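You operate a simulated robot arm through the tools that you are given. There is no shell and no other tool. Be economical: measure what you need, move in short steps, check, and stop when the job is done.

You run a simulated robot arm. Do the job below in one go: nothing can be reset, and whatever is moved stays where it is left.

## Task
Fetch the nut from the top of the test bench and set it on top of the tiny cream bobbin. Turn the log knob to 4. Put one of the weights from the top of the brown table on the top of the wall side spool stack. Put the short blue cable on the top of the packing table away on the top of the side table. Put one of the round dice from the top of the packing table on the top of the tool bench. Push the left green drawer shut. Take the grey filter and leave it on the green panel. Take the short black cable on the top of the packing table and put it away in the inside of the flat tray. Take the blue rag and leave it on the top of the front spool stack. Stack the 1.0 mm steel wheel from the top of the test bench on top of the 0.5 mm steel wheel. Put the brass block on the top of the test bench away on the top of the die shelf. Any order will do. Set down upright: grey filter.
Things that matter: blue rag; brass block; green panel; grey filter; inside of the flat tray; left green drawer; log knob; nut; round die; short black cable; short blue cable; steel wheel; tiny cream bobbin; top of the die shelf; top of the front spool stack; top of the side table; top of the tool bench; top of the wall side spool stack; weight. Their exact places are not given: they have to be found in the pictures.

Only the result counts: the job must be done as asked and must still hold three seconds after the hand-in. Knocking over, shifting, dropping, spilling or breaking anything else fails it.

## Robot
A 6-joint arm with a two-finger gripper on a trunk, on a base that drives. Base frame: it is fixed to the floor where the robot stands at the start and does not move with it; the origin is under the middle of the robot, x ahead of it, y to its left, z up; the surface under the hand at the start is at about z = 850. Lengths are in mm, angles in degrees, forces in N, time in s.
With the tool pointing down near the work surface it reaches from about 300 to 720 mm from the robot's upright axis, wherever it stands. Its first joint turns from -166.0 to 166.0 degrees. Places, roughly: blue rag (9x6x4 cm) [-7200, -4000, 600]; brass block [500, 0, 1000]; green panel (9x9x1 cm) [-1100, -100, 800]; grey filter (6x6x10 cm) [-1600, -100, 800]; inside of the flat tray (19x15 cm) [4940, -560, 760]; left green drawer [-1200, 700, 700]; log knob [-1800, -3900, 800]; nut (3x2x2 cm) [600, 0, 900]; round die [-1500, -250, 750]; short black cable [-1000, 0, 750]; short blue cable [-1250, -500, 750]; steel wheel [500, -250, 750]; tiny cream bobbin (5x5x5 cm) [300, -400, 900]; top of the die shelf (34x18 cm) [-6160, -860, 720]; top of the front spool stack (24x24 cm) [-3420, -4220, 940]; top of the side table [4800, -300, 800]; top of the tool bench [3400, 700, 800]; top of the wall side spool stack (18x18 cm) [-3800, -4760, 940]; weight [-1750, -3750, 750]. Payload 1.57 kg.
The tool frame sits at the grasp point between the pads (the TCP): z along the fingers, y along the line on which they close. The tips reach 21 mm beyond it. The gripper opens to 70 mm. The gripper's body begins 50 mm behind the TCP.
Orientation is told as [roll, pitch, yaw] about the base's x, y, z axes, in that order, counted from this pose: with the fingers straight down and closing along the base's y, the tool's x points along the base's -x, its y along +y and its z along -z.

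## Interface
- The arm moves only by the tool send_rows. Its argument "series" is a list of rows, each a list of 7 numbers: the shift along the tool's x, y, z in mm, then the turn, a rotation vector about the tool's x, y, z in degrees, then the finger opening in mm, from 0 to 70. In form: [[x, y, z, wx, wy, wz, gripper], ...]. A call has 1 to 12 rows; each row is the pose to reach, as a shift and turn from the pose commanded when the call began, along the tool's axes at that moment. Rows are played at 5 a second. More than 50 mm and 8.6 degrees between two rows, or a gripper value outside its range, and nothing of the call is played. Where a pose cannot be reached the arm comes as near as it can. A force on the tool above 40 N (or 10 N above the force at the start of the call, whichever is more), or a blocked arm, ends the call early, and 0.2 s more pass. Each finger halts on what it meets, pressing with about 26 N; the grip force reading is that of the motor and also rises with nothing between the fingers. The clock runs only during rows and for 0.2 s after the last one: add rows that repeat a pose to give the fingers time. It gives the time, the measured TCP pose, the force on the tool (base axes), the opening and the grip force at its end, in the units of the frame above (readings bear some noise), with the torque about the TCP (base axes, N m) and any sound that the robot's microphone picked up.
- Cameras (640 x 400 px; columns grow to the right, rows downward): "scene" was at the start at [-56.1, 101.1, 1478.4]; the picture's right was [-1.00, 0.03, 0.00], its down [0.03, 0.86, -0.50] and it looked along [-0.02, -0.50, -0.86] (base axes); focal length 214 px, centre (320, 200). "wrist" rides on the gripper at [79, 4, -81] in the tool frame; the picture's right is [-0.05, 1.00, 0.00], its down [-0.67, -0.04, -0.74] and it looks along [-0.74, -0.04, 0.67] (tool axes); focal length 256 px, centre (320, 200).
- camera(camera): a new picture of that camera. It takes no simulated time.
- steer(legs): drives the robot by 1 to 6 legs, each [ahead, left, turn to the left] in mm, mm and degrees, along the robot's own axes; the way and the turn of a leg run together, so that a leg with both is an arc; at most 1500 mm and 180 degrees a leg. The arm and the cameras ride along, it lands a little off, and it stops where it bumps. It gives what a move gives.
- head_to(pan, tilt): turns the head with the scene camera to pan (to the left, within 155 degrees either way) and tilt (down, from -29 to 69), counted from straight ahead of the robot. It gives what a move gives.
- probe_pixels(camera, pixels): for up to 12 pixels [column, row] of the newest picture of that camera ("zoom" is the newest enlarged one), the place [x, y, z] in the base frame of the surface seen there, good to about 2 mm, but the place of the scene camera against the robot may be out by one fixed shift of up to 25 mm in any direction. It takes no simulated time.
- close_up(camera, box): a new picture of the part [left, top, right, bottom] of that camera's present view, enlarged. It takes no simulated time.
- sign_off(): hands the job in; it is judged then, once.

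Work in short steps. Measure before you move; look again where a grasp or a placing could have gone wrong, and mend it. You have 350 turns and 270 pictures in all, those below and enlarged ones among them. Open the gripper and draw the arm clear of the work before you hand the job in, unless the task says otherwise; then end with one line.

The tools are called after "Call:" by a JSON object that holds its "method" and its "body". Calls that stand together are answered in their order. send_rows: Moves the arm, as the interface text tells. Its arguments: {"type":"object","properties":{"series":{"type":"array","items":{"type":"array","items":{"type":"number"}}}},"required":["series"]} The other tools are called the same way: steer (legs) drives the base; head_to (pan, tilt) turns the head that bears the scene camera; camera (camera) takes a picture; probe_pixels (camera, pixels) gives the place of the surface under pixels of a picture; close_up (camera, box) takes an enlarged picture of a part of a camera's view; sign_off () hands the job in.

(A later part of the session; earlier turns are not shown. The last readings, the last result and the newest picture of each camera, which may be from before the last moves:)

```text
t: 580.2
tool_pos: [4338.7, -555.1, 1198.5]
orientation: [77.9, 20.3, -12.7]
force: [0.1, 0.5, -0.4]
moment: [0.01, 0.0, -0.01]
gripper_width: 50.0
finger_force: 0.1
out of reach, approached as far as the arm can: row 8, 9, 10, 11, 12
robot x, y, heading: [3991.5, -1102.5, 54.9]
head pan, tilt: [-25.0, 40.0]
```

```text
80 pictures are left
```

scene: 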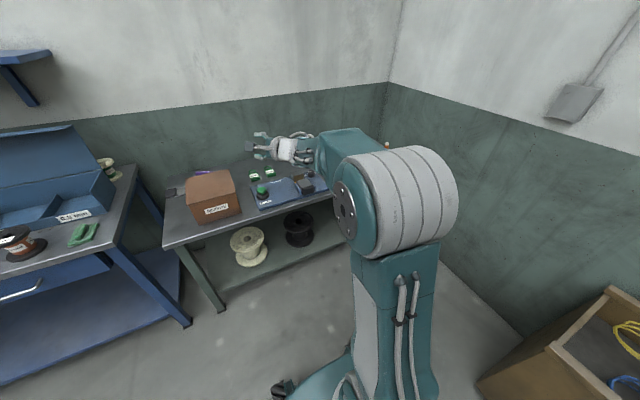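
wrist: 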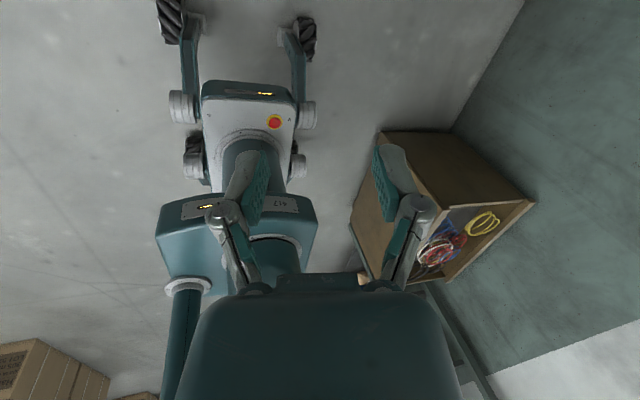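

I'll stay in this wrist branch but bring the tool to the leaned, camera-on-top pose used for the cable (az -44°, lean 61°) for transport and grasping.

Call:
{"method": "send_rows", "body": {"series": [[-29, -4.6, -31, -3.64, -3.99, 6.03, 50], [-57, -9, -61, -7.3, -8, 12.1, 50], [-86, -14, -92, -10.9, -12, 18.1, 50], [-115, -18, -122, -14.6, -16, 24.1, 50], [-144, -23, -153, -18.2, -20, 30.1, 50], [-172, -27, -183, -21.9, -24, 36.2, 50], [-201, -32, -214, -25.5, -27.9, 42.2, 50], [-230, -37, -245, -29.1, -31.9, 48.2, 50], [-259, -41, -275, -32.8, -35.9, 54.3, 50], [-287, -46, -306, -36.4, -39.9, 60.3, 50], [-316, -50, -336, -40.1, -43.9, 66.3, 50], [-345, -55, -367, -43.7, -47.9, 72.3, 50]]}}

Call:
{"method": "send_rows", "body": {"series": [[0, 0, 0, -3.64, -3.99, 6.03, 50], [0, 0, 0, -7.3, -8, 12.1, 50], [0, 0, 0, -7.3, -8, 12.1, 50]]}}

Call:
{"method": "camera", "body": {"camera": "wrist"}}

```text
t: 582.8
tool_pos: [4570.5, -936.4, 1097.2]
orientation: [25.6, 64.6, -136.5]
force: [-0.1, 0.3, -0.5]
moment: [0.02, 0.0, 0.01]
gripper_width: 50.2
finger_force: 0.1
out of reach, approached as far as the arm can: row 6, 7, 8, 9, 10, 11, 12
robot x, y, heading: [3994.7, -1100.6, 54.6]
head pan, tilt: [-25.0, 40.0]
```

```text
t: 583.6
tool_pos: [4571.8, -935.1, 1099.0]
orientation: [6.4, 60.0, -166.2]
force: [0.6, -0.4, 0.7]
moment: [0.0, 0.02, -0.01]
gripper_width: 49.9
finger_force: 0.1
robot x, y, heading: [3992.4, -1098.5, 54.7]
head pan, tilt: [-25.0, 40.0]
```

```text
79 pictures are left
```

wrist: 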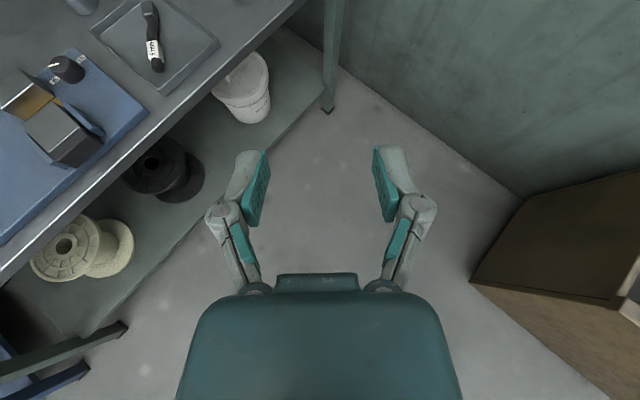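

Good pose reached without flags. Test whether it can now go vertical.

Call:
{"method": "send_rows", "body": {"series": [[-28, 0, -2, -1, -8, 0, 50], [-55, 0, -8, -2, -16, 0, 50], [-81, 0, -17, -3, -24, 0, 50], [-106, 0, -30, -4, -32, 0, 50], [-129, 0, -47, -5, -40, 0, 50], [-149, 0, -66, -6, -48, 0, 50], [-166, 0, -88, -6, -56, 0, 50], [-173, 0, -100, -6, -60, 0, 50], [-173, 0, -100, -6, -60, 0, 50]]}}

```text
t: 585.6
tool_pos: [4398.4, -973.2, 979.5]
orientation: [12.7, 2.8, -174.2]
force: [0.0, -0.3, 0.3]
moment: [0.0, 0.02, -0.02]
gripper_width: 49.7
finger_force: 0.1
out of reach, approached as far as the arm can: row 7, 8, 9
robot x, y, heading: [3992.1, -1103.1, 54.9]
head pan, tilt: [-25.0, 40.0]
```

Still the same limit; a 13° lean is acceptable. Raise the arm and drive back west.

Call:
{"method": "send_rows", "body": {"series": [[0, 0, -45, 0, 0, 0, 50], [0, 0, -90, 0, 0, 0, 50], [0, 0, -130, 0, 0, 0, 50], [0, 0, -130, 0, 0, 0, 50]]}}

Call:
{"method": "steer", "body": {"legs": [[120, 1164, 0], [120, 1164, 0], [317, 620, 0], [190, 919, 0]]}}

```text
t: 586.6
tool_pos: [4387.0, -946.2, 1101.6]
orientation: [15.0, 4.0, -173.9]
force: [-0.7, 0.2, -0.2]
moment: [-0.01, -0.03, 0.0]
gripper_width: 50.1
finger_force: 0.0
out of reach, approached as far as the arm can: row 1, 2, 3, 4
robot x, y, heading: [3997.5, -1099.8, 55.1]
head pan, tilt: [-25.0, 40.0]
```

```text
t: 606.2
tool_pos: [1641.0, 1916.3, 1100.7]
orientation: [15.0, 4.0, -174.7]
force: [-0.2, 0.3, -0.4]
moment: [0.01, 0.01, 0.01]
gripper_width: 50.0
finger_force: 0.1
robot x, y, heading: [1244.2, 1767.9, 54.1]
head pan, tilt: [-25.0, 40.0]
```

Call:
{"method": "steer", "body": {"legs": [[0, 0, 35.9], [176, 922, 0], [176, 922, 0], [-740, 860, 0]]}}

```text
t: 622.8
tool_pos: [-1244.6, 1710.0, 1101.1]
orientation: [15.0, 4.0, -138.5]
force: [1.1, 0.2, 0.2]
moment: [0.0, -0.01, -0.01]
gripper_width: 49.9
finger_force: 0.0
robot x, y, heading: [-1480.2, 1354.9, 90.4]
head pan, tilt: [-25.0, 40.0]
```

I'm at the back side now, so I take the round die (6.0) at (-1511,-178) first. Drive to its back-side pose.

Call:
{"method": "steer", "body": {"legs": [[-655, 520, 0], [-400, 60, 0], [0, 0, -123.4], [100, -102, 0]]}}

Call:
{"method": "camera", "body": {"camera": "wrist"}}

```text
t: 635.4
tool_pos: [-1828.6, -221.6, 1101.5]
orientation: [15.0, 4.1, 100.2]
force: [-0.3, -1.5, 0.1]
moment: [0.02, 0.01, -0.02]
gripper_width: 50.0
finger_force: 0.0
robot x, y, heading: [-2010.6, 159.7, -31.1]
head pan, tilt: [-25.0, 40.0]
```

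```text
78 pictures are left
```

wrist: 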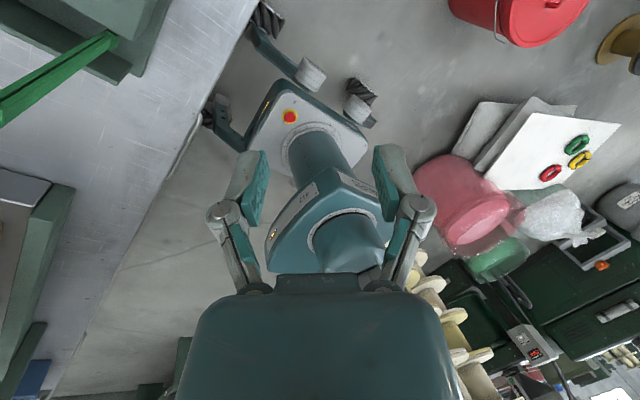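

Move horizontally above the die while rotating the tool so its lean is perpendicular to the closing direction.

Call:
{"method": "send_rows", "body": {"series": [[1, -26, -7, 0, 0, -8, 50], [2, -52, -14, 0, 0, -16, 50], [3, -78, -20, 0, 0, -24, 50], [4, -103, -27, 0, 0, -32, 50], [5.5, -129, -34, 0, 0, -40, 50], [6.5, -155, -41, 0, 0, -48, 50], [8, -181, -48, 0, 0, -56, 50], [9, -206, -55, 0, 0, -64, 50], [10, -232, -61, 0, 0, -72, 50], [11, -258, -68, 0, 0, -80, 50], [12, -284, -75, 0, 0, -88, 50], [13.4, -310, -82, 0, 0, -96, 50]]}}

Call:
{"method": "send_rows", "body": {"series": [[0, 0, 0, 0, 0, -8, 50], [0, 0, 0, 0, 0, -16, 50], [0, 0, 0, 0, 0, -24, 50], [0, 0, 0, 0, 0, -32, 50], [0, 0, 0, 0, 0, -43, 50]]}}

Call:
{"method": "camera", "body": {"camera": "wrist"}}

```text
t: 638.0
tool_pos: [-1515.0, -186.8, 1103.8]
orientation: [4.9, -17.9, -164.8]
force: [0.4, -0.5, 0.1]
moment: [0.01, 0.01, 0.01]
gripper_width: 50.1
finger_force: 0.1
out of reach, approached as far as the arm can: row 5, 6, 7, 8, 9, 10, 11, 12
robot x, y, heading: [-2012.1, 157.9, -30.8]
head pan, tilt: [-25.0, 40.0]
```

```text
refused: row 5 steps farther than a row can; nothing moved
```

```text
77 pictures are left
```

wrist: 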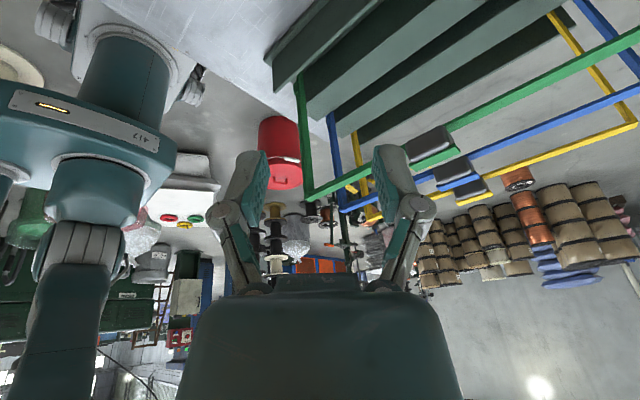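

Lean is now in the pitch plane and the closing axis is level. Descend to z≈900 above the die.

Call:
{"method": "send_rows", "body": {"series": [[14.5, -5, 38, 0, 0, 0, 50], [29, -10, 76, 0, 0, 0, 50], [43.5, -15, 114, 0, 0, 0, 50], [58, -20, 151.5, 0, 0, 0, 50], [72.6, -24.5, 189.4, 0, 0, 0, 50], [72.6, -24.5, 189.4, 0, 0, 0, 50]]}}

Call:
{"method": "camera", "body": {"camera": "wrist"}}

Call:
{"method": "head_to", "body": {"pan": 8, "tilt": 45}}

Call:
{"method": "close_up", "body": {"camera": "scene", "box": [240, 120, 440, 260]}}

```text
t: 639.4
tool_pos: [-1506.1, -179.2, 897.2]
orientation: [4.9, -17.8, -164.8]
force: [0.6, 0.2, 0.5]
moment: [0.0, 0.02, -0.04]
gripper_width: 50.1
finger_force: 0.1
robot x, y, heading: [-2013.1, 161.9, -31.0]
head pan, tilt: [-25.0, 40.0]
```

```text
76 pictures are left
```

wrist: 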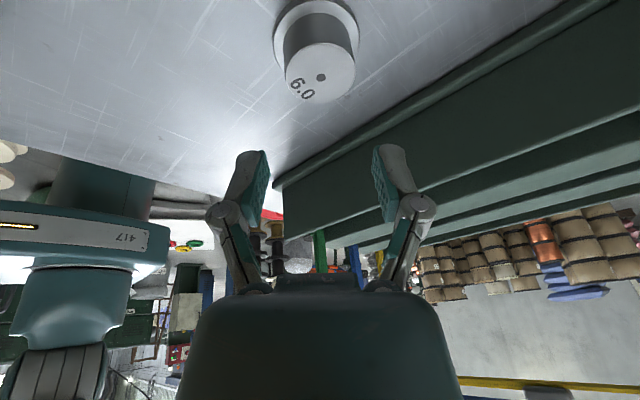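

```text
t: 640.4
tool_pos: [-1507.9, -178.7, 898.6]
orientation: [4.9, -17.9, -164.8]
force: [-0.3, 0.4, 0.0]
moment: [-0.02, 0.02, 0.02]
gripper_width: 50.3
finger_force: 0.0
robot x, y, heading: [-2011.2, 158.8, -30.7]
head pan, tilt: [8.0, 45.0]
```

```text
2.86 times, centred on (340, 190) of scene
```

zoom: 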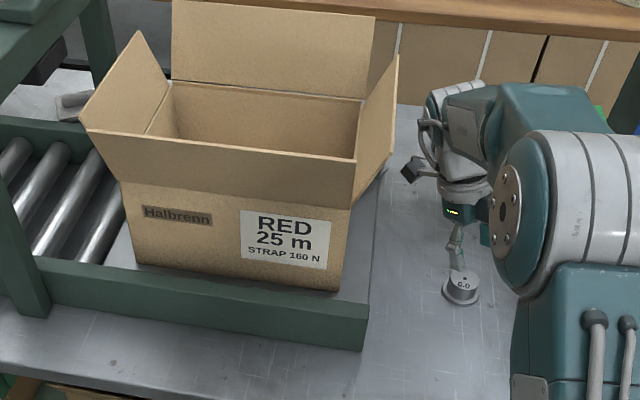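

Die visible at (320,75). Probe die and the rack near the right finger.

Call:
{"method": "probe_pixels", "body": {"camera": "wrist", "pixels": [[320, 76], [290, 70], [352, 70], [320, 50], [320, 100], [316, 8], [275, 40], [358, 40], [300, 195], [400, 120], [280, 182]]}}

```text
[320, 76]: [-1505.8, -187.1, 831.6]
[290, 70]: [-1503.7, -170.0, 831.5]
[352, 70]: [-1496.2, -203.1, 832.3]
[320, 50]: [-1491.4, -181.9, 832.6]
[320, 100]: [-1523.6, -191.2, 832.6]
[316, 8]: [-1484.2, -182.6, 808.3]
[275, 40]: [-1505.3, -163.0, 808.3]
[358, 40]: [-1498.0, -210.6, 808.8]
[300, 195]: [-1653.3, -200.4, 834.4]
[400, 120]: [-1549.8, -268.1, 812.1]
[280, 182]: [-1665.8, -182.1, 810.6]
```

Hub centre (-1506,-187), ⌀≈36. Descend to TCP z≈837 and grip.

Call:
{"method": "send_rows", "body": {"series": [[8, 1, 20, 0, 0, 0, 60], [15, 2, 40, 0, 0, 0, 60], [21.8, 2.2, 57.4, 0, 0, 0, 60], [21.8, 2.2, 57.4, 0, 0, 0, 45], [21.8, 2.2, 57.4, 0, 0, 0, 25], [21.8, 2.2, 57.4, 0, 0, 0, 25], [21.8, 2.2, 57.4, 0, 0, 0, 25]]}}

Call:
{"method": "camera", "body": {"camera": "wrist"}}

```text
t: 642.0
tool_pos: [-1501.6, -185.5, 838.1]
orientation: [4.8, -17.9, -164.8]
force: [1.6, 0.0, 2.3]
moment: [0.07, 0.02, -0.01]
gripper_width: 39.4
finger_force: 26.0
robot x, y, heading: [-2009.1, 160.0, -30.7]
head pan, tilt: [8.0, 45.0]
```

```text
74 pictures are left
```

wrist: 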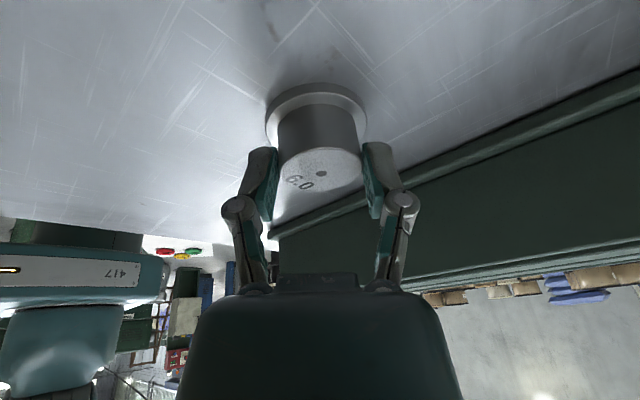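

Gripped. Lift 265 mm and retract toward the robot.

Call:
{"method": "send_rows", "body": {"series": [[-5, 1, -14, 0, 0, 0, 25], [-17, 4.5, -52, 0, 0, 0, 25], [-30, 8, -94, 0, 0, 0, 25], [-43, 11.4, -133, 0, 0, 0, 25], [-56, 15, -173, 0, 0, 0, 25], [-69, 18, -213, 0, 0, 0, 25], [-81, 21.5, -251, 0, 0, 0, 25], [-110, -11, -244, 0, 0, 0, 25], [-140, -44, -238, 0, 0, 0, 25], [-170, -77, -231, 0, 0, 0, 25], [-199, -111, -224, 0, 0, 0, 25], [-199, -111, -224, 0, 0, 0, 25]]}}

Call:
{"method": "camera", "body": {"camera": "wrist"}}

```text
t: 644.6
tool_pos: [-1657.1, -89.2, 1100.7]
orientation: [5.0, -18.0, -164.7]
force: [0.4, -0.2, -2.6]
moment: [0.02, 0.0, -0.01]
gripper_width: 39.6
finger_force: 25.9
robot x, y, heading: [-2011.3, 160.3, -31.0]
head pan, tilt: [8.0, 45.0]
```

```text
73 pictures are left
```

wrist: 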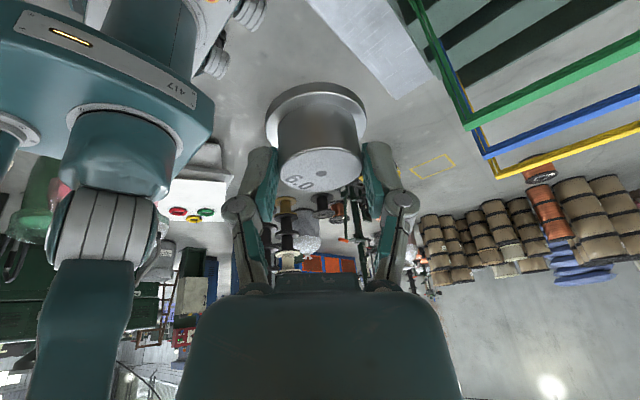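

Die held. Drive: back off, turn to heading 90° and follow the north route.

Call:
{"method": "steer", "body": {"legs": [[-120, 0, 0], [0, 0, 121], [478, -114, 0], [650, -540, 0], [670, -830, 0]]}}

```text
t: 662.5
tool_pos: [-600.9, 2444.1, 1101.4]
orientation: [5.1, -18.1, -44.4]
force: [-0.4, 0.0, -2.9]
moment: [0.0, -0.02, -0.01]
gripper_width: 39.3
finger_force: 26.2
robot x, y, heading: [-630.6, 2007.1, 89.4]
head pan, tilt: [8.0, 45.0]
```

Call:
{"method": "steer", "body": {"legs": [[-137, -942, 0], [0, 0, -34.9], [447, -844, 0], [-183, -921, 0], [-312, -622, 0]]}}

Call:
{"method": "head_to", "body": {"pan": 0, "tilt": 40}}

Call:
{"method": "camera", "body": {"camera": "scene"}}

```text
t: 681.7
tool_pos: [2516.4, 794.5, 1101.7]
orientation: [5.1, -18.2, -79.1]
force: [-0.2, -0.1, -2.3]
moment: [-0.02, 0.05, 0.0]
gripper_width: 39.3
finger_force: 26.0
robot x, y, heading: [2245.5, 460.1, 54.7]
head pan, tilt: [8.0, 45.0]
```

```text
t: 682.4
tool_pos: [2517.5, 794.1, 1101.3]
orientation: [5.1, -18.1, -79.1]
force: [-0.4, 0.4, -2.8]
moment: [0.0, -0.02, 0.0]
gripper_width: 38.8
finger_force: 26.3
robot x, y, heading: [2241.8, 458.3, 54.6]
head pan, tilt: [0.0, 40.0]
```

```text
72 pictures are left
```

scene: 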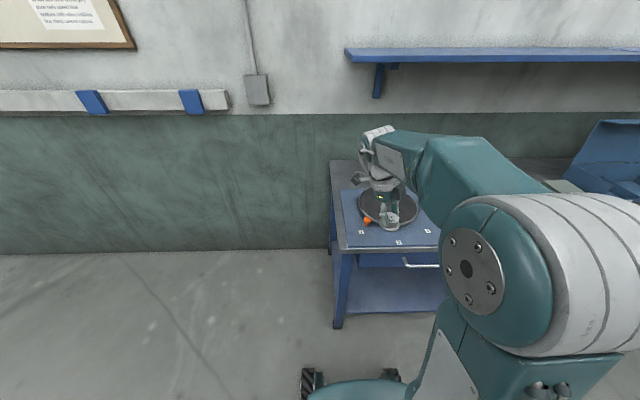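

Move 450 mm to the right along the bench, and look for a free spot with the wrist/scene cameras.

Call:
{"method": "steer", "body": {"legs": [[20, -450, 0]]}}

Call:
{"method": "head_to", "body": {"pan": 25, "tilt": 40}}

Call:
{"method": "camera", "body": {"camera": "scene"}}

```text
t: 685.1
tool_pos: [2891.1, 558.0, 1101.4]
orientation: [5.1, -18.2, -78.2]
force: [0.5, 0.2, -3.1]
moment: [0.02, 0.0, 0.03]
gripper_width: 39.4
finger_force: 25.7
robot x, y, heading: [2623.2, 216.3, 55.5]
head pan, tilt: [0.0, 40.0]
```

```text
t: 686.0
tool_pos: [2895.4, 555.9, 1101.1]
orientation: [5.0, -18.0, -78.2]
force: [0.1, -0.3, -3.6]
moment: [-0.04, 0.0, 0.01]
gripper_width: 39.2
finger_force: 26.5
robot x, y, heading: [2623.4, 218.3, 55.7]
head pan, tilt: [25.0, 40.0]
```

```text
71 pictures are left
```

scene: 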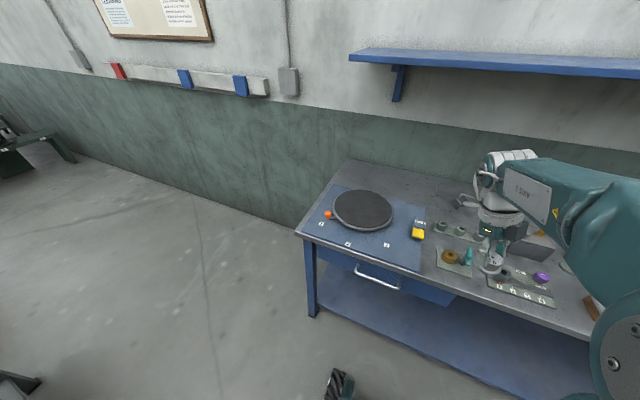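

Call:
{"method": "probe_pixels", "body": {"camera": "scene", "pixels": [[430, 195], [445, 205], [400, 182], [420, 210], [430, 270], [450, 222], [345, 160], [300, 233], [435, 215], [455, 200]]}}

Call:
{"method": "close_up", "body": {"camera": "scene", "box": [380, 150, 560, 300]}}

```text
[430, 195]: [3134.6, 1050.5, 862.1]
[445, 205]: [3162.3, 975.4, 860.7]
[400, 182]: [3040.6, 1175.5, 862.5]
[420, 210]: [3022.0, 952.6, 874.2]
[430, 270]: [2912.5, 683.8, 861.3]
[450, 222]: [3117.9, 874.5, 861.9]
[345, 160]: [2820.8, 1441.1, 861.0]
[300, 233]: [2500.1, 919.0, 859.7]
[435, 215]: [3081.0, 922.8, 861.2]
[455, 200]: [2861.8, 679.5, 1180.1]
```

```text
2.67 times, centred on (470, 225) of scene
```

zoom: 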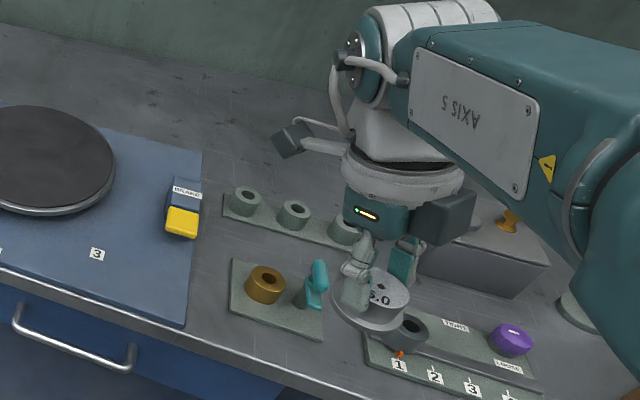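

The reachable spot here is cramped; the right end of the tool bench had free space near the front. Drive 1180 mm right and look.

Call:
{"method": "steer", "body": {"legs": [[0, -1180, 0]]}}

Call:
{"method": "camera", "body": {"camera": "scene"}}

Call:
{"method": "camera", "body": {"camera": "wrist"}}

```text
t: 692.0
tool_pos: [3863.7, -107.6, 1101.4]
orientation: [5.0, -18.0, -78.3]
force: [0.1, -0.5, -2.5]
moment: [0.01, 0.02, -0.01]
gripper_width: 39.1
finger_force: 26.5
robot x, y, heading: [3594.7, -455.2, 55.3]
head pan, tilt: [25.0, 40.0]
```

```text
69 pictures are left
```

scene: 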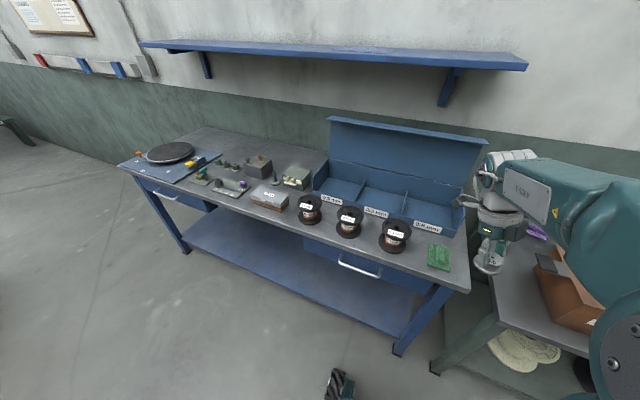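

```text
68 pictures are left
```

wrist: 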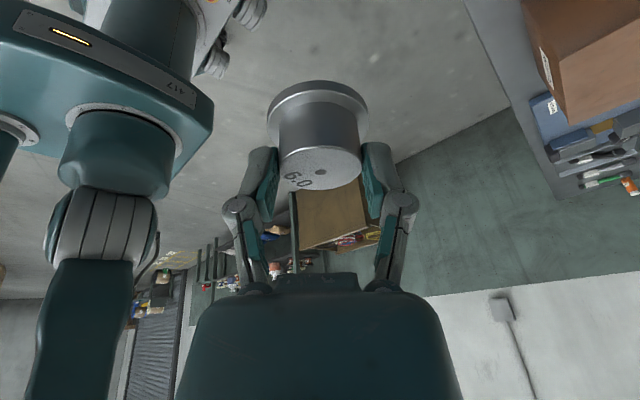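

Call:
{"method": "close_up", "body": {"camera": "scene", "box": [330, 180, 500, 300]}}

Call:
{"method": "probe_pixels", "body": {"camera": "scene", "pixels": [[418, 245], [418, 258], [430, 268], [428, 245], [452, 268], [462, 275], [410, 240], [455, 240], [470, 290], [425, 262], [405, 252], [460, 255]]}}

```text
3.33 times, centred on (415, 240) of scene
```

zoom: 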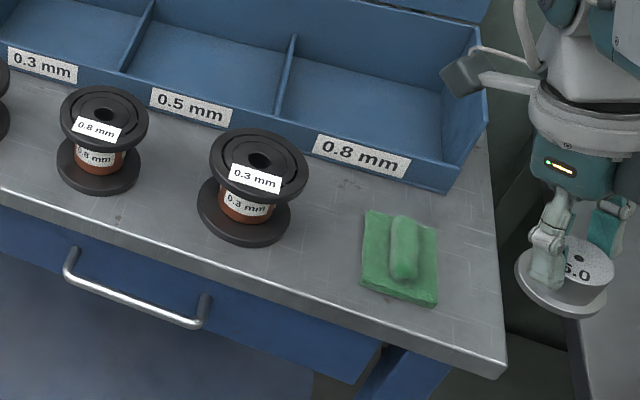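

```text
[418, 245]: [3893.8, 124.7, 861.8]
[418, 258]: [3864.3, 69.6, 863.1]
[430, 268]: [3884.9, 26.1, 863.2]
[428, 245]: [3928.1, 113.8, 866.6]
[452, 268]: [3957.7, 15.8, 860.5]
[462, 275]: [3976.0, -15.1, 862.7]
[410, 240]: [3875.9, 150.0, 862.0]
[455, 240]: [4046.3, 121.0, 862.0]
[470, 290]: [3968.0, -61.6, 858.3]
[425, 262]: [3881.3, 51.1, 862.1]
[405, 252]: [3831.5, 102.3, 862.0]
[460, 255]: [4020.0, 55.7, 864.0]
```

Chosen spot: between the 0.3 mm spool and the green pad, ≈(3881,85). Advance the base a little, then move the die above it.

Call:
{"method": "steer", "body": {"legs": [[60, 55, 0]]}}

```text
t: 693.1
tool_pos: [3868.4, -41.3, 1101.3]
orientation: [4.5, -17.5, -78.2]
force: [-0.1, -0.2, -3.3]
moment: [0.03, 0.03, -0.03]
gripper_width: 39.1
finger_force: 25.6
robot x, y, heading: [3582.0, -374.0, 55.4]
head pan, tilt: [25.0, 40.0]
```

Call:
{"method": "send_rows", "body": {"series": [[32, 6, 20, 0, 0, 0, 25], [65, 12, 39, 0, 0, 0, 25], [97, 17, 59, 0, 0, 0, 25], [130, 23, 79, 0, 0, 0, 25], [162, 29, 98.6, 0, 0, 0, 25], [162, 29, 98.6, 0, 0, 0, 25]]}}

Call:
{"method": "camera", "body": {"camera": "wrist"}}

Call:
{"method": "close_up", "body": {"camera": "scene", "box": [330, 180, 500, 300]}}

```text
t: 694.5
tool_pos: [3873.9, 94.1, 962.0]
orientation: [5.3, -18.0, -78.4]
force: [-1.1, -1.3, -2.9]
moment: [0.04, 0.03, 0.02]
gripper_width: 39.0
finger_force: 25.5
robot x, y, heading: [3587.6, -371.4, 55.5]
head pan, tilt: [25.0, 40.0]
```

```text
66 pictures are left
```

wrist: 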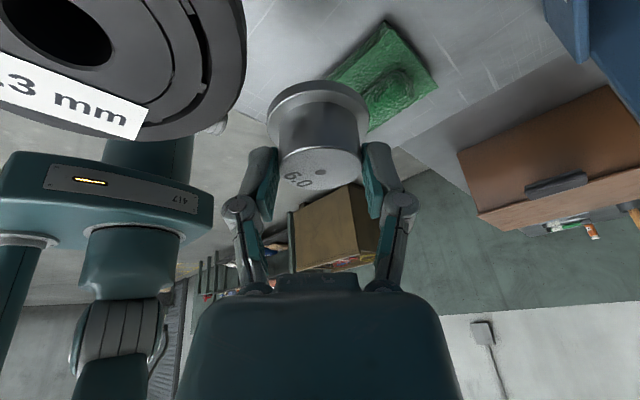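

```text
3.33 times, centred on (415, 240) of scene
```

zoom: 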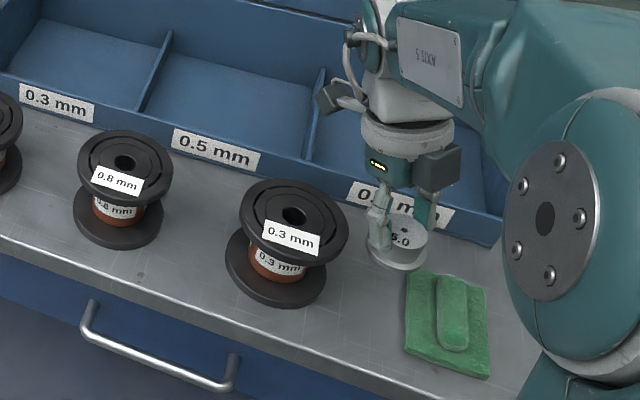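

Die would land close to the pad; measure pad and spool with the wrist camera.

Call:
{"method": "probe_pixels", "body": {"camera": "wrist", "pixels": [[384, 22], [437, 76], [334, 72], [375, 128], [200, 128], [240, 60], [260, 60], [270, 20], [225, 120]]}}

```text
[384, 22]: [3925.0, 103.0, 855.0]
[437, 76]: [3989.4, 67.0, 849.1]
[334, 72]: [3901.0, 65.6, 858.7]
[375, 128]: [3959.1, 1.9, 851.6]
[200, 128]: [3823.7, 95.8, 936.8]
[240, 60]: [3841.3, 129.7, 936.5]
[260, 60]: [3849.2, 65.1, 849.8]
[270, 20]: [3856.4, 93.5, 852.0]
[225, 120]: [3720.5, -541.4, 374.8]
```

Target centre (3879.5,95.5): nearly above it. Lower to just above the surface.

Call:
{"method": "send_rows", "body": {"series": [[9, 0, 23, 0, 0, 0, 25], [18, -1, 46, 0, 0, 0, 25], [24.7, -1.2, 63.5, 0, 0, 0, 25], [26.2, -1.3, 67.3, 0, 0, 0, 25], [26.2, -1.3, 67.3, 0, 0, 0, 25]]}}

Call:
{"method": "camera", "body": {"camera": "wrist"}}

```text
t: 695.7
tool_pos: [3872.4, 100.6, 890.9]
orientation: [5.2, -17.9, -78.4]
force: [4.1, -7.1, 23.3]
moment: [1.04, 1.24, 0.18]
gripper_width: 38.8
finger_force: 25.9
robot x, y, heading: [3581.7, -373.1, 55.5]
head pan, tilt: [25.0, 40.0]
```

```text
64 pictures are left
```

wrist: 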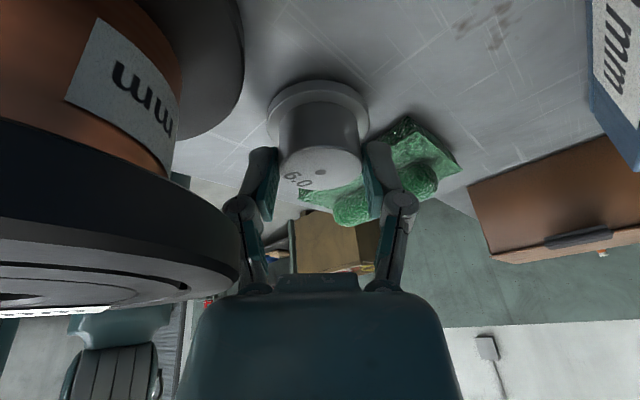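

Contact came from a knuckle on the spool rim. Lift 70 mm and find a roomier spot (behind the pad).

Call:
{"method": "send_rows", "body": {"series": [[-4, 0, -10, 0, 0, 0, 25], [-14, 1, -36, 0, 0, 0, 25], [-27, 1, -69, 0, 0, 0, 25], [-27, 1, -69, 0, 0, 0, 25]]}}

Call:
{"method": "camera", "body": {"camera": "wrist"}}

Call:
{"method": "close_up", "body": {"camera": "scene", "box": [330, 180, 500, 300]}}

```text
t: 696.7
tool_pos: [3867.7, 95.5, 962.6]
orientation: [5.5, -18.3, -78.4]
force: [1.1, 0.6, -2.2]
moment: [0.03, 0.01, -0.01]
gripper_width: 39.0
finger_force: 26.6
robot x, y, heading: [3584.5, -375.1, 55.9]
head pan, tilt: [25.0, 40.0]
```

```text
63 pictures are left
```

wrist: 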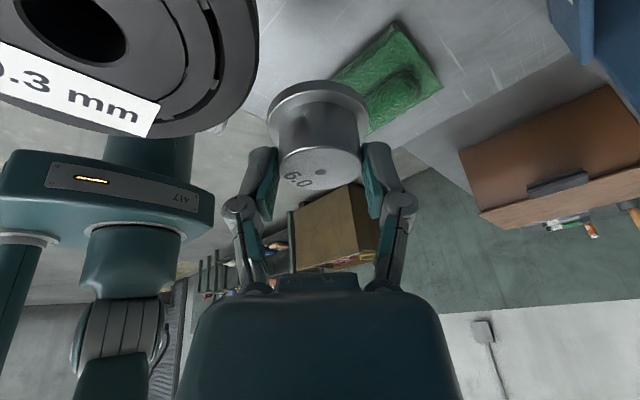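

```text
3.33 times, centred on (415, 240) of scene
```

zoom: 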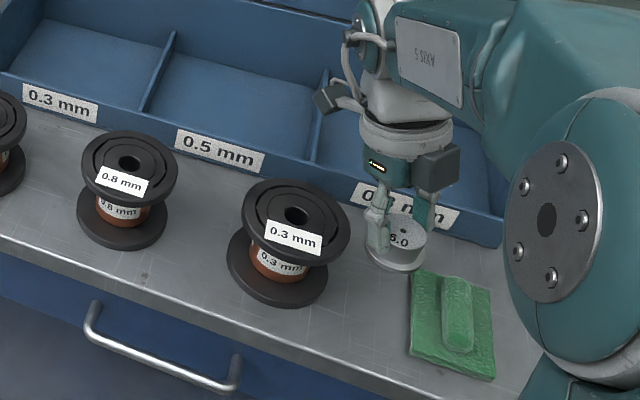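

Call:
{"method": "probe_pixels", "body": {"camera": "wrist", "pixels": [[440, 40], [480, 50], [520, 60], [583, 62], [560, 10], [470, 100], [425, 135], [540, 75], [398, 22], [441, 78]]}}

```text
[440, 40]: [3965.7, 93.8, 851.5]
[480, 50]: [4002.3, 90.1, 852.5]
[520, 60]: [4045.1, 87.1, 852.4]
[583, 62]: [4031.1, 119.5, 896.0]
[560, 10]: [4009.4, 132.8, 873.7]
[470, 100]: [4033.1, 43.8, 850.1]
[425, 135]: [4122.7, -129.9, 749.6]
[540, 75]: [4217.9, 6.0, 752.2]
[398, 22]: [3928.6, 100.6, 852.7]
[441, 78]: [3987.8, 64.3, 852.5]
```

Free area behind-right of the pad: centre (3997,100). Move there and lower partly.

Call:
{"method": "send_rows", "body": {"series": [[-5, 41, 5, 0, 0, 0, 25], [-11, 82, 10.5, 0, 0, 0, 25], [-16, 123, 15.8, 0, 0, 0, 25], [-4, 120, 48, 0, 0, 0, 25], [-4, 120, 48, 0, 0, 0, 25]]}}

Call:
{"method": "camera", "body": {"camera": "wrist"}}

```text
t: 697.9
tool_pos: [3992.1, 106.2, 930.7]
orientation: [5.0, -18.0, -78.3]
force: [0.8, -0.1, -2.0]
moment: [0.02, -0.02, -0.01]
gripper_width: 39.1
finger_force: 25.6
robot x, y, heading: [3586.2, -374.9, 55.4]
head pan, tilt: [25.0, 40.0]
```

```text
61 pictures are left
```

wrist: 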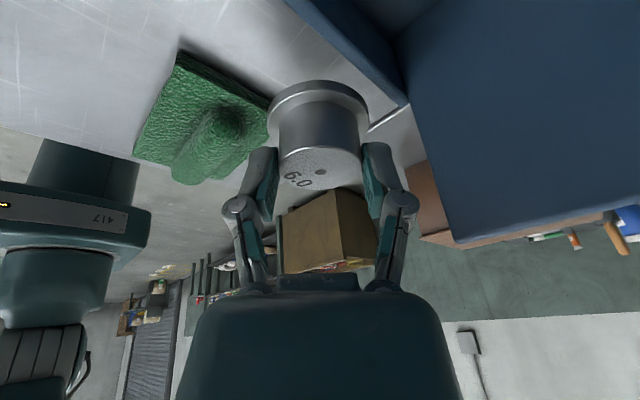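

Right finger would meet the box corner; shift to centre (4014,84), re-check.

Call:
{"method": "send_rows", "body": {"series": [[-10, 7, 4, 0, 0, 0, 25], [-20.7, 15.3, 8, 0, 0, 0, 25], [-20.7, 15.3, 8, 0, 0, 0, 25]]}}

Call:
{"method": "camera", "body": {"camera": "wrist"}}

```text
t: 698.7
tool_pos: [4013.4, 86.8, 929.4]
orientation: [5.0, -18.1, -78.3]
force: [0.1, 0.2, -2.8]
moment: [0.01, -0.03, -0.01]
gripper_width: 39.1
finger_force: 26.1
robot x, y, heading: [3584.8, -372.1, 55.8]
head pan, tilt: [25.0, 40.0]
```

```text
60 pictures are left
```

wrist: 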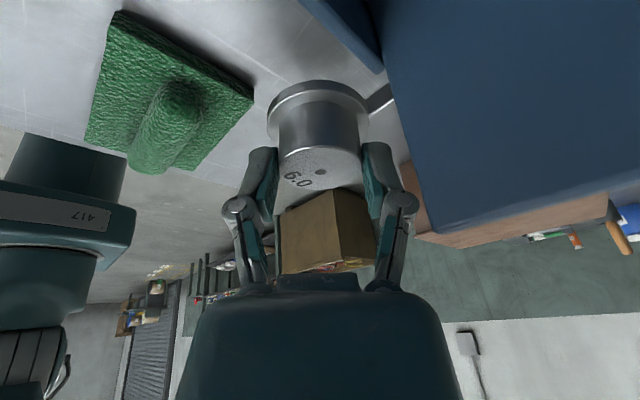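

Call:
{"method": "probe_pixels", "body": {"camera": "wrist", "pixels": [[235, 140], [225, 150], [265, 110], [250, 135], [255, 90], [385, 108], [375, 70], [253, 96]]}}

```text
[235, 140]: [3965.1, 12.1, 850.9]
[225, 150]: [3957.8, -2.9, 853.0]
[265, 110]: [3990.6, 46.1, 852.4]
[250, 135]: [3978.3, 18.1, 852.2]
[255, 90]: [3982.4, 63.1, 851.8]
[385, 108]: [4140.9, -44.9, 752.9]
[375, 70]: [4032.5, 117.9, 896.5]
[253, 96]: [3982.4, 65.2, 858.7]
```

Edge margin is fine. Lower to contact.

Call:
{"method": "send_rows", "body": {"series": [[6, -1.6, 18.5, 0, 0, 0, 25], [11, -2.9, 34, 0, 0, 0, 25], [12.3, -3.3, 38, 0, 0, 0, 25], [12.9, -3.4, 39.8, 0, 0, 0, 25], [12.9, -3.4, 39.8, 0, 0, 0, 25]]}}

Call:
{"method": "camera", "body": {"camera": "wrist"}}

```text
t: 699.9
tool_pos: [4013.3, 87.5, 888.3]
orientation: [5.3, -18.0, -78.4]
force: [4.5, 1.3, 13.1]
moment: [-0.14, 0.2, 0.06]
gripper_width: 39.3
finger_force: 26.3
robot x, y, heading: [3584.4, -374.0, 55.2]
head pan, tilt: [25.0, 40.0]
```

```text
59 pictures are left
```

wrist: 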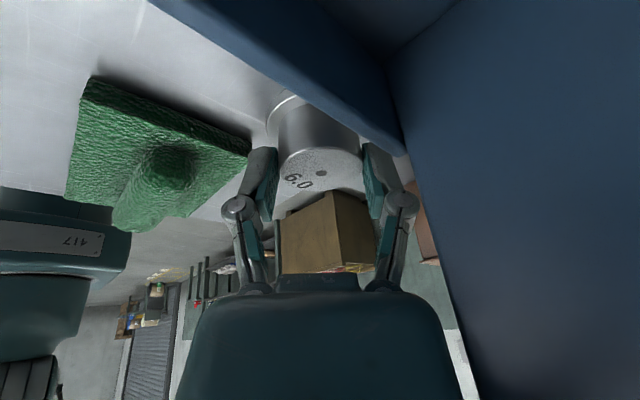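

Contact. Open only to 47 mm and rise.

Call:
{"method": "send_rows", "body": {"series": [[0, 0, 0, 0, 0, 0, 43], [0, 0, 0, 0, 0, 0, 47], [0, 0, 0, 0, 0, 0, 47], [-6, 1.6, -19, 0, 0, 0, 47], [-18, 5, -57, 0, 0, 0, 47], [-31, 8, -95, 0, 0, 0, 47], [-43, 11, -133, 0, 0, 0, 47], [-56, 15, -172, 0, 0, 0, 47], [-68, 18, -210, 0, 0, 0, 47]]}}

Call:
{"method": "close_up", "body": {"camera": "scene", "box": [330, 180, 500, 300]}}

Call:
{"method": "camera", "body": {"camera": "wrist"}}

```text
t: 701.9
tool_pos: [4013.4, 89.7, 1107.1]
orientation: [5.0, -18.1, -78.3]
force: [-0.3, 0.0, -0.8]
moment: [0.0, 0.03, 0.02]
gripper_width: 47.1
finger_force: 0.1
robot x, y, heading: [3584.8, -371.2, 55.5]
head pan, tilt: [25.0, 40.0]
```

```text
3.33 times, centred on (415, 240) of scene
```

zoom: 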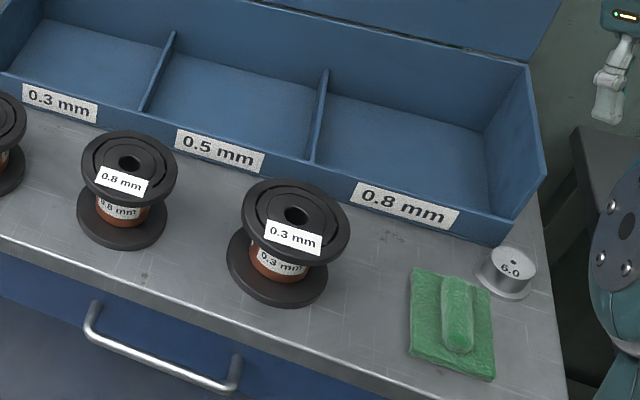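

```text
57 pictures are left
```

wrist: 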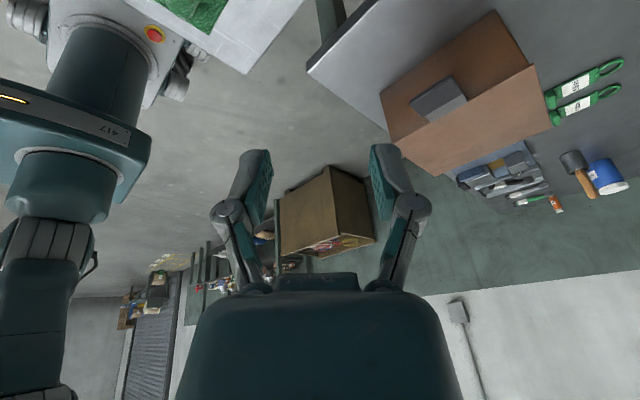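

Die placed well. Now bring the tool to the leaned cable pose again while retracting.

Call:
{"method": "send_rows", "body": {"series": [[-29, 5, 10, -2.3, 4.06, 6.55, 50], [-58, 9, 21, -4.6, 8.1, 13.1, 50], [-86, 14, 31, -6.9, 12.2, 19.7, 50], [-115, 19, 41, -9.1, 16.2, 26.2, 50], [-144, 23, 52, -11.4, 20.3, 32.8, 50], [-173, 28, 62, -13.7, 24.3, 39.3, 50], [-202, 33, 73, -16, 28.4, 45.9, 50], [-231, 37, 83, -18.3, 32.5, 52.4, 50], [-259, 42, 93, -20.6, 36.5, 59, 50], [-288, 47, 104, -22.9, 40.6, 65.5, 50], [-317, 51, 114, -25.1, 44.6, 72.1, 50], [-346, 56, 124.5, -27.4, 48.7, 78.6, 50]]}}

Call:
{"method": "send_rows", "body": {"series": [[0, 0, 0, -2.3, 4.06, 6.55, 50], [0, 0, 0, -4.6, 8.1, 13.1, 50], [0, 0, 0, -4.6, 8.1, 13.1, 50]]}}

```text
t: 704.5
tool_pos: [4138.5, -220.9, 1088.1]
orientation: [16.1, 51.6, -146.7]
force: [0.8, -0.2, 0.2]
moment: [-0.01, -0.02, 0.0]
gripper_width: 49.9
finger_force: 0.0
out of reach, approached as far as the arm can: row 3, 4, 5, 6, 7, 8, 9, 10, 11, 12
robot x, y, heading: [3586.8, -368.3, 55.5]
head pan, tilt: [25.0, 40.0]
```

```text
t: 705.3
tool_pos: [4146.7, -243.1, 1096.0]
orientation: [-1.3, 60.7, -168.4]
force: [0.3, -0.4, 0.2]
moment: [0.01, 0.01, 0.0]
gripper_width: 50.0
finger_force: 0.0
out of reach, approached as far as the arm can: row 2, 3
robot x, y, heading: [3587.8, -372.8, 55.7]
head pan, tilt: [25.0, 40.0]
```

Pose reached. Drive back west along the known route.

Call:
{"method": "steer", "body": {"legs": [[-65, 781, 0], [-65, 781, 0], [354, 635, 0], [158, 886, 0], [0, 0, 34.3]]}}

```text
t: 722.7
tool_pos: [1669.6, 2089.0, 1095.6]
orientation: [-1.2, 60.7, -134.5]
force: [0.0, 0.6, -0.1]
moment: [0.0, -0.01, 0.03]
gripper_width: 50.1
finger_force: 0.1
robot x, y, heading: [1276.8, 1668.7, 89.2]
head pan, tilt: [25.0, 40.0]
```

Call:
{"method": "steer", "body": {"legs": [[202, 941, 0], [202, 941, 0], [-742, 860, 0], [-677, 521, 0]]}}

```text
t: 741.7
tool_pos: [-1561.4, 1112.2, 1096.4]
orientation: [-1.2, 60.7, -134.7]
force: [0.8, 0.6, 0.1]
moment: [0.01, -0.03, -0.05]
gripper_width: 49.8
finger_force: 0.0
robot x, y, heading: [-1958.9, 694.2, 89.2]
head pan, tilt: [25.0, 40.0]
```

Call:
{"method": "steer", "body": {"legs": [[-590, 248, 0], [-1257, 0, 0], [-178, -1338, 0], [0, 0, 67.3]]}}

Call:
{"method": "camera", "body": {"camera": "wrist"}}

```text
t: 760.5
tool_pos: [-1117.0, -842.3, 1096.4]
orientation: [-1.1, 60.6, -69.5]
force: [0.3, 0.0, -0.3]
moment: [0.04, 0.02, 0.0]
gripper_width: 50.2
finger_force: 0.0
robot x, y, heading: [-907.2, -1376.5, 154.2]
head pan, tilt: [25.0, 40.0]
```

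```text
56 pictures are left
```

wrist: 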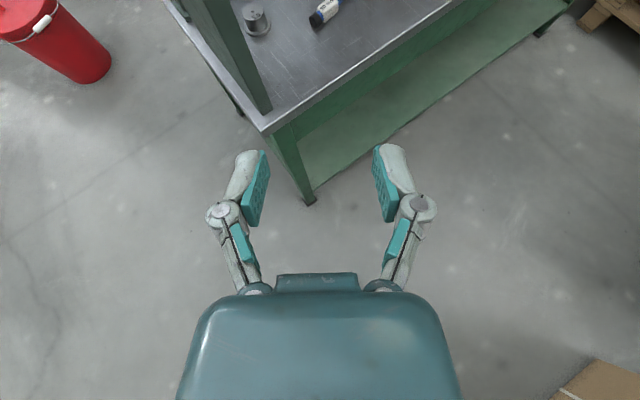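

Back the base 60 mm, extend the arm to r≈790 and lower to z≈840 in front of the bench.

Call:
{"method": "steer", "body": {"legs": [[-43, 41, 0]]}}

Call:
{"method": "send_rows", "body": {"series": [[22, 0, 38, 0, 0, 0, 50], [43, 0, 76, 0, 0, 0, 50], [64, 0, 115, 0, 0, 0, 50], [86, 0, 153, 0, 0, 0, 50], [107, 0, 191, 0, 0, 0, 50], [70, 0, 212, 0, 0, 0, 50], [32, 0, 233, 0, 0, 0, 50], [-5, 0, 254, 0, 0, 0, 50], [-43, 0, 275, 0, 0, 0, 50], [-80, 0, 296, 0, 0, 0, 50], [-105, 0, 310, 0, 0, 0, 50], [-105, 0, 310, 0, 0, 0, 50]]}}

Call:
{"method": "camera", "body": {"camera": "wrist"}}

```text
t: 761.5
tool_pos: [-1089.0, -879.9, 1090.5]
orientation: [-2.0, 60.3, -70.4]
force: [0.4, -0.4, 0.5]
moment: [-0.03, 0.02, 0.07]
gripper_width: 49.8
finger_force: 0.2
robot x, y, heading: [-879.1, -1425.4, 154.5]
head pan, tilt: [25.0, 40.0]
```

```text
t: 764.0
tool_pos: [-1168.5, -674.9, 854.8]
orientation: [-2.2, 60.2, -69.5]
force: [0.0, -0.3, -0.3]
moment: [-0.02, -0.01, 0.01]
gripper_width: 50.3
finger_force: 0.0
out of reach, approached as far as the arm can: row 3, 8, 9, 10, 11, 12
robot x, y, heading: [-885.8, -1424.1, 154.3]
head pan, tilt: [25.0, 40.0]
```

```text
55 pictures are left
```

wrist: 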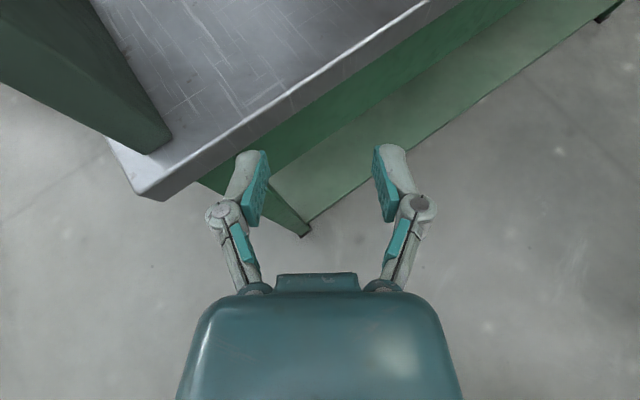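

Probe the end panel's front edge for clearance.

Call:
{"method": "probe_pixels", "body": {"camera": "wrist", "pixels": [[168, 135], [148, 152], [135, 195], [100, 130], [60, 50], [300, 95], [150, 60]]}}

```text
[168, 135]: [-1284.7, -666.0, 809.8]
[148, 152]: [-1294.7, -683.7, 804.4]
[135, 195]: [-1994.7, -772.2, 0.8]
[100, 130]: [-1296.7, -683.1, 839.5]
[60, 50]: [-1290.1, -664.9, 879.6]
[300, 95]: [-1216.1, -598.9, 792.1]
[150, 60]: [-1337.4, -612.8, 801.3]
```

Clearance 137 mm. Advance the base ~230 mm toward the cable.

Call:
{"method": "steer", "body": {"legs": [[148, -178, 0]]}}

Call:
{"method": "camera", "body": {"camera": "wrist"}}

```text
t: 765.8
tool_pos: [-1235.2, -458.4, 856.4]
orientation: [-1.8, 60.4, -68.9]
force: [-0.6, 0.3, 0.0]
moment: [-0.01, 0.04, -0.01]
gripper_width: 50.2
finger_force: 0.1
robot x, y, heading: [-945.7, -1207.0, 154.8]
head pan, tilt: [25.0, 40.0]
```

```text
54 pictures are left
```

wrist: 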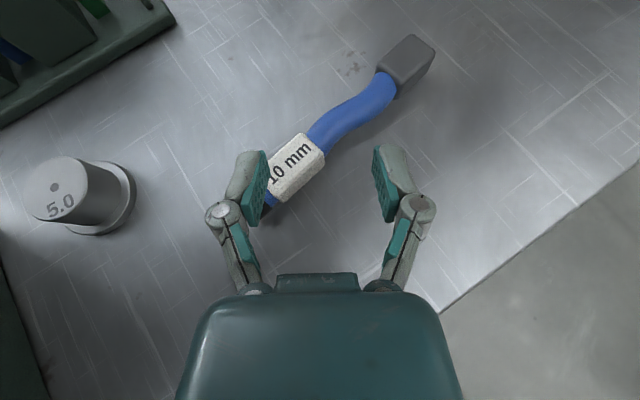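

Call:
{"method": "probe_pixels", "body": {"camera": "wrist", "pixels": [[345, 118], [365, 103], [322, 138], [295, 165], [408, 60], [330, 128]]}}

```text
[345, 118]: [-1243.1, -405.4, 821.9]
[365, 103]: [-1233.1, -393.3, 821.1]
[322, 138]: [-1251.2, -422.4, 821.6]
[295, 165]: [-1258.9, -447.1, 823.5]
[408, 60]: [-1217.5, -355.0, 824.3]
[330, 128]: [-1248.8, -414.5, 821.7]
```

Advance base (-2,49) mm.

Call:
{"method": "steer", "body": {"legs": [[23, -43, 0]]}}

Call:
{"method": "send_rows", "body": {"series": [[-10, 0, 5.5, 0, 0, 0, 50], [-18, 0, 10, 0, 0, 0, 50], [-18, 0, 10, 0, 0, 0, 50]]}}

Call:
{"method": "camera", "body": {"camera": "wrist"}}

```text
t: 766.7
tool_pos: [-1244.4, -422.8, 862.2]
orientation: [-1.6, 60.7, -68.6]
force: [-2.0, 0.0, 0.8]
moment: [-0.04, -0.02, -0.02]
gripper_width: 50.0
finger_force: 0.0
robot x, y, heading: [-945.7, -1162.8, 154.9]
head pan, tilt: [25.0, 40.0]
```

```text
t: 767.5
tool_pos: [-1243.7, -416.8, 836.9]
orientation: [-2.6, 60.3, -69.1]
force: [-0.1, -0.5, 0.3]
moment: [0.02, 0.0, 0.01]
gripper_width: 50.0
finger_force: 0.1
robot x, y, heading: [-948.9, -1164.5, 154.9]
head pan, tilt: [25.0, 40.0]
```

```text
53 pictures are left
```

wrist: 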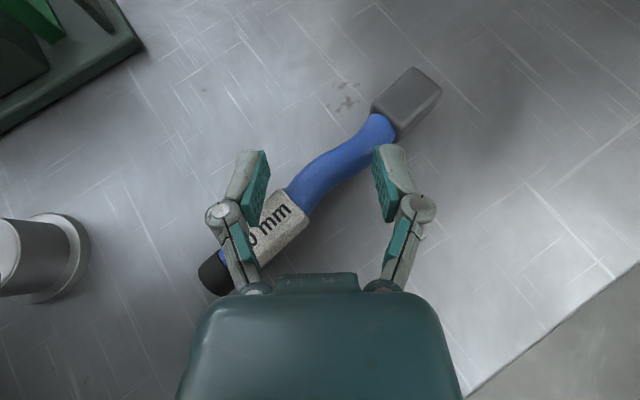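

Open wider (66 mm), shift 6 mm right, lower 13 mm, then close.

Call:
{"method": "send_rows", "body": {"series": [[0, 3, 0, 0, 0, 0, 66], [0, 6, 0, 0, 0, 0, 66], [-6, 6, 3.2, 0, 0, 0, 66], [-11.3, 6, 6.4, 0, 0, 0, 66], [-11.3, 6, 6.4, 0, 0, 0, 66]]}}

Call:
{"method": "camera", "body": {"camera": "wrist"}}

```text
t: 768.7
tool_pos: [-1236.2, -410.1, 826.1]
orientation: [-2.9, 60.7, -69.5]
force: [-5.0, 4.6, 19.4]
moment: [-0.35, 0.6, -0.25]
gripper_width: 70.0
finger_force: 2.8
robot x, y, heading: [-949.5, -1163.0, 154.7]
head pan, tilt: [25.0, 40.0]
```

```text
52 pictures are left
```

wrist: 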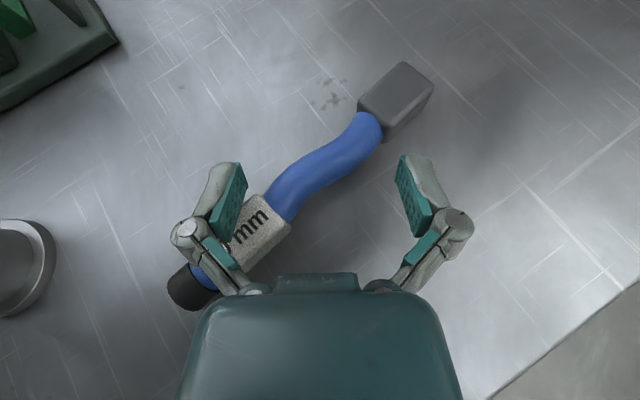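

Left finger presses the label at wide opening. Raise 6 mm, narrow to 46, advance 8 mm, lower again.

Call:
{"method": "send_rows", "body": {"series": [[5.2, 0, -3, 0, 0, 0, 66], [9, 0, 4, 0, 0, 0, 46], [9, 0, 4, 0, 0, 0, 46], [3, 0, 7.5, 0, 0, 0, 46], [3, 0, 7.5, 0, 0, 0, 46]]}}

Call:
{"method": "camera", "body": {"camera": "wrist"}}

```text
t: 769.9
tool_pos: [-1239.8, -404.0, 820.6]
orientation: [-2.5, 60.2, -69.5]
force: [-1.6, 0.7, 0.6]
moment: [-0.07, -0.01, -0.02]
gripper_width: 46.4
finger_force: 0.3
robot x, y, heading: [-948.0, -1164.2, 154.6]
head pan, tilt: [25.0, 40.0]
```

```text
51 pictures are left
```

wrist: 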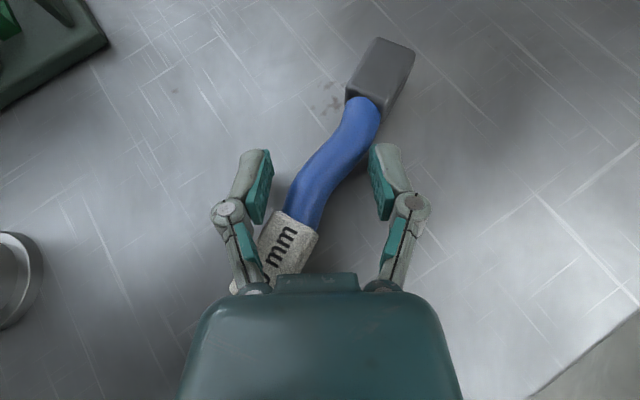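

Cable is between the fingers and partly aligned. Close.

Call:
{"method": "send_rows", "body": {"series": [[0, 0, 0, 0, 0, 0, 30], [0, 0, 0, 0, 0, 0, 15], [0, 0, 0, 0, 0, 0, 5], [0, 0, 0, 0, 0, 0, 5]]}}

Call:
{"method": "send_rows", "body": {"series": [[9, 0, -5, 0, 0, 0, 5], [18, 0, -10, 0, 0, 0, 5], [30, 0, -17, 0, 0, 0, 5], [30, 0, -17, 0, 0, 0, 5]]}}

Call:
{"method": "camera", "body": {"camera": "wrist"}}

```text
t: 770.9
tool_pos: [-1239.9, -404.5, 820.1]
orientation: [-2.5, 60.3, -69.5]
force: [0.1, -0.9, 0.7]
moment: [-0.02, 0.0, -0.02]
gripper_width: 19.9
finger_force: 26.0
robot x, y, heading: [-945.6, -1159.8, 154.6]
head pan, tilt: [25.0, 40.0]
```

```text
t: 771.9
tool_pos: [-1238.9, -403.7, 857.0]
orientation: [-2.5, 60.3, -69.4]
force: [-0.3, 0.3, -1.1]
moment: [0.02, 0.03, 0.01]
gripper_width: 20.0
finger_force: 25.9
robot x, y, heading: [-947.8, -1162.3, 154.6]
head pan, tilt: [25.0, 40.0]
```

```text
50 pictures are left
```

wrist: 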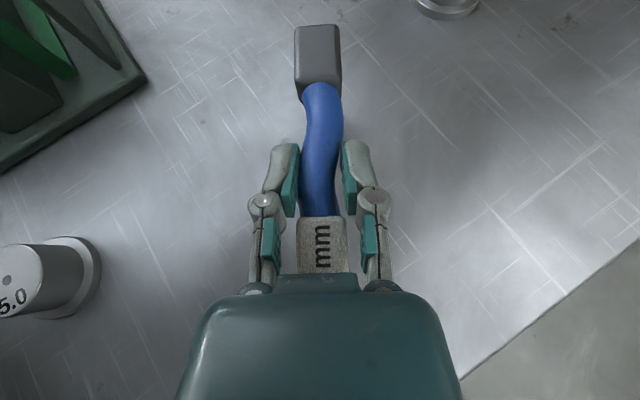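

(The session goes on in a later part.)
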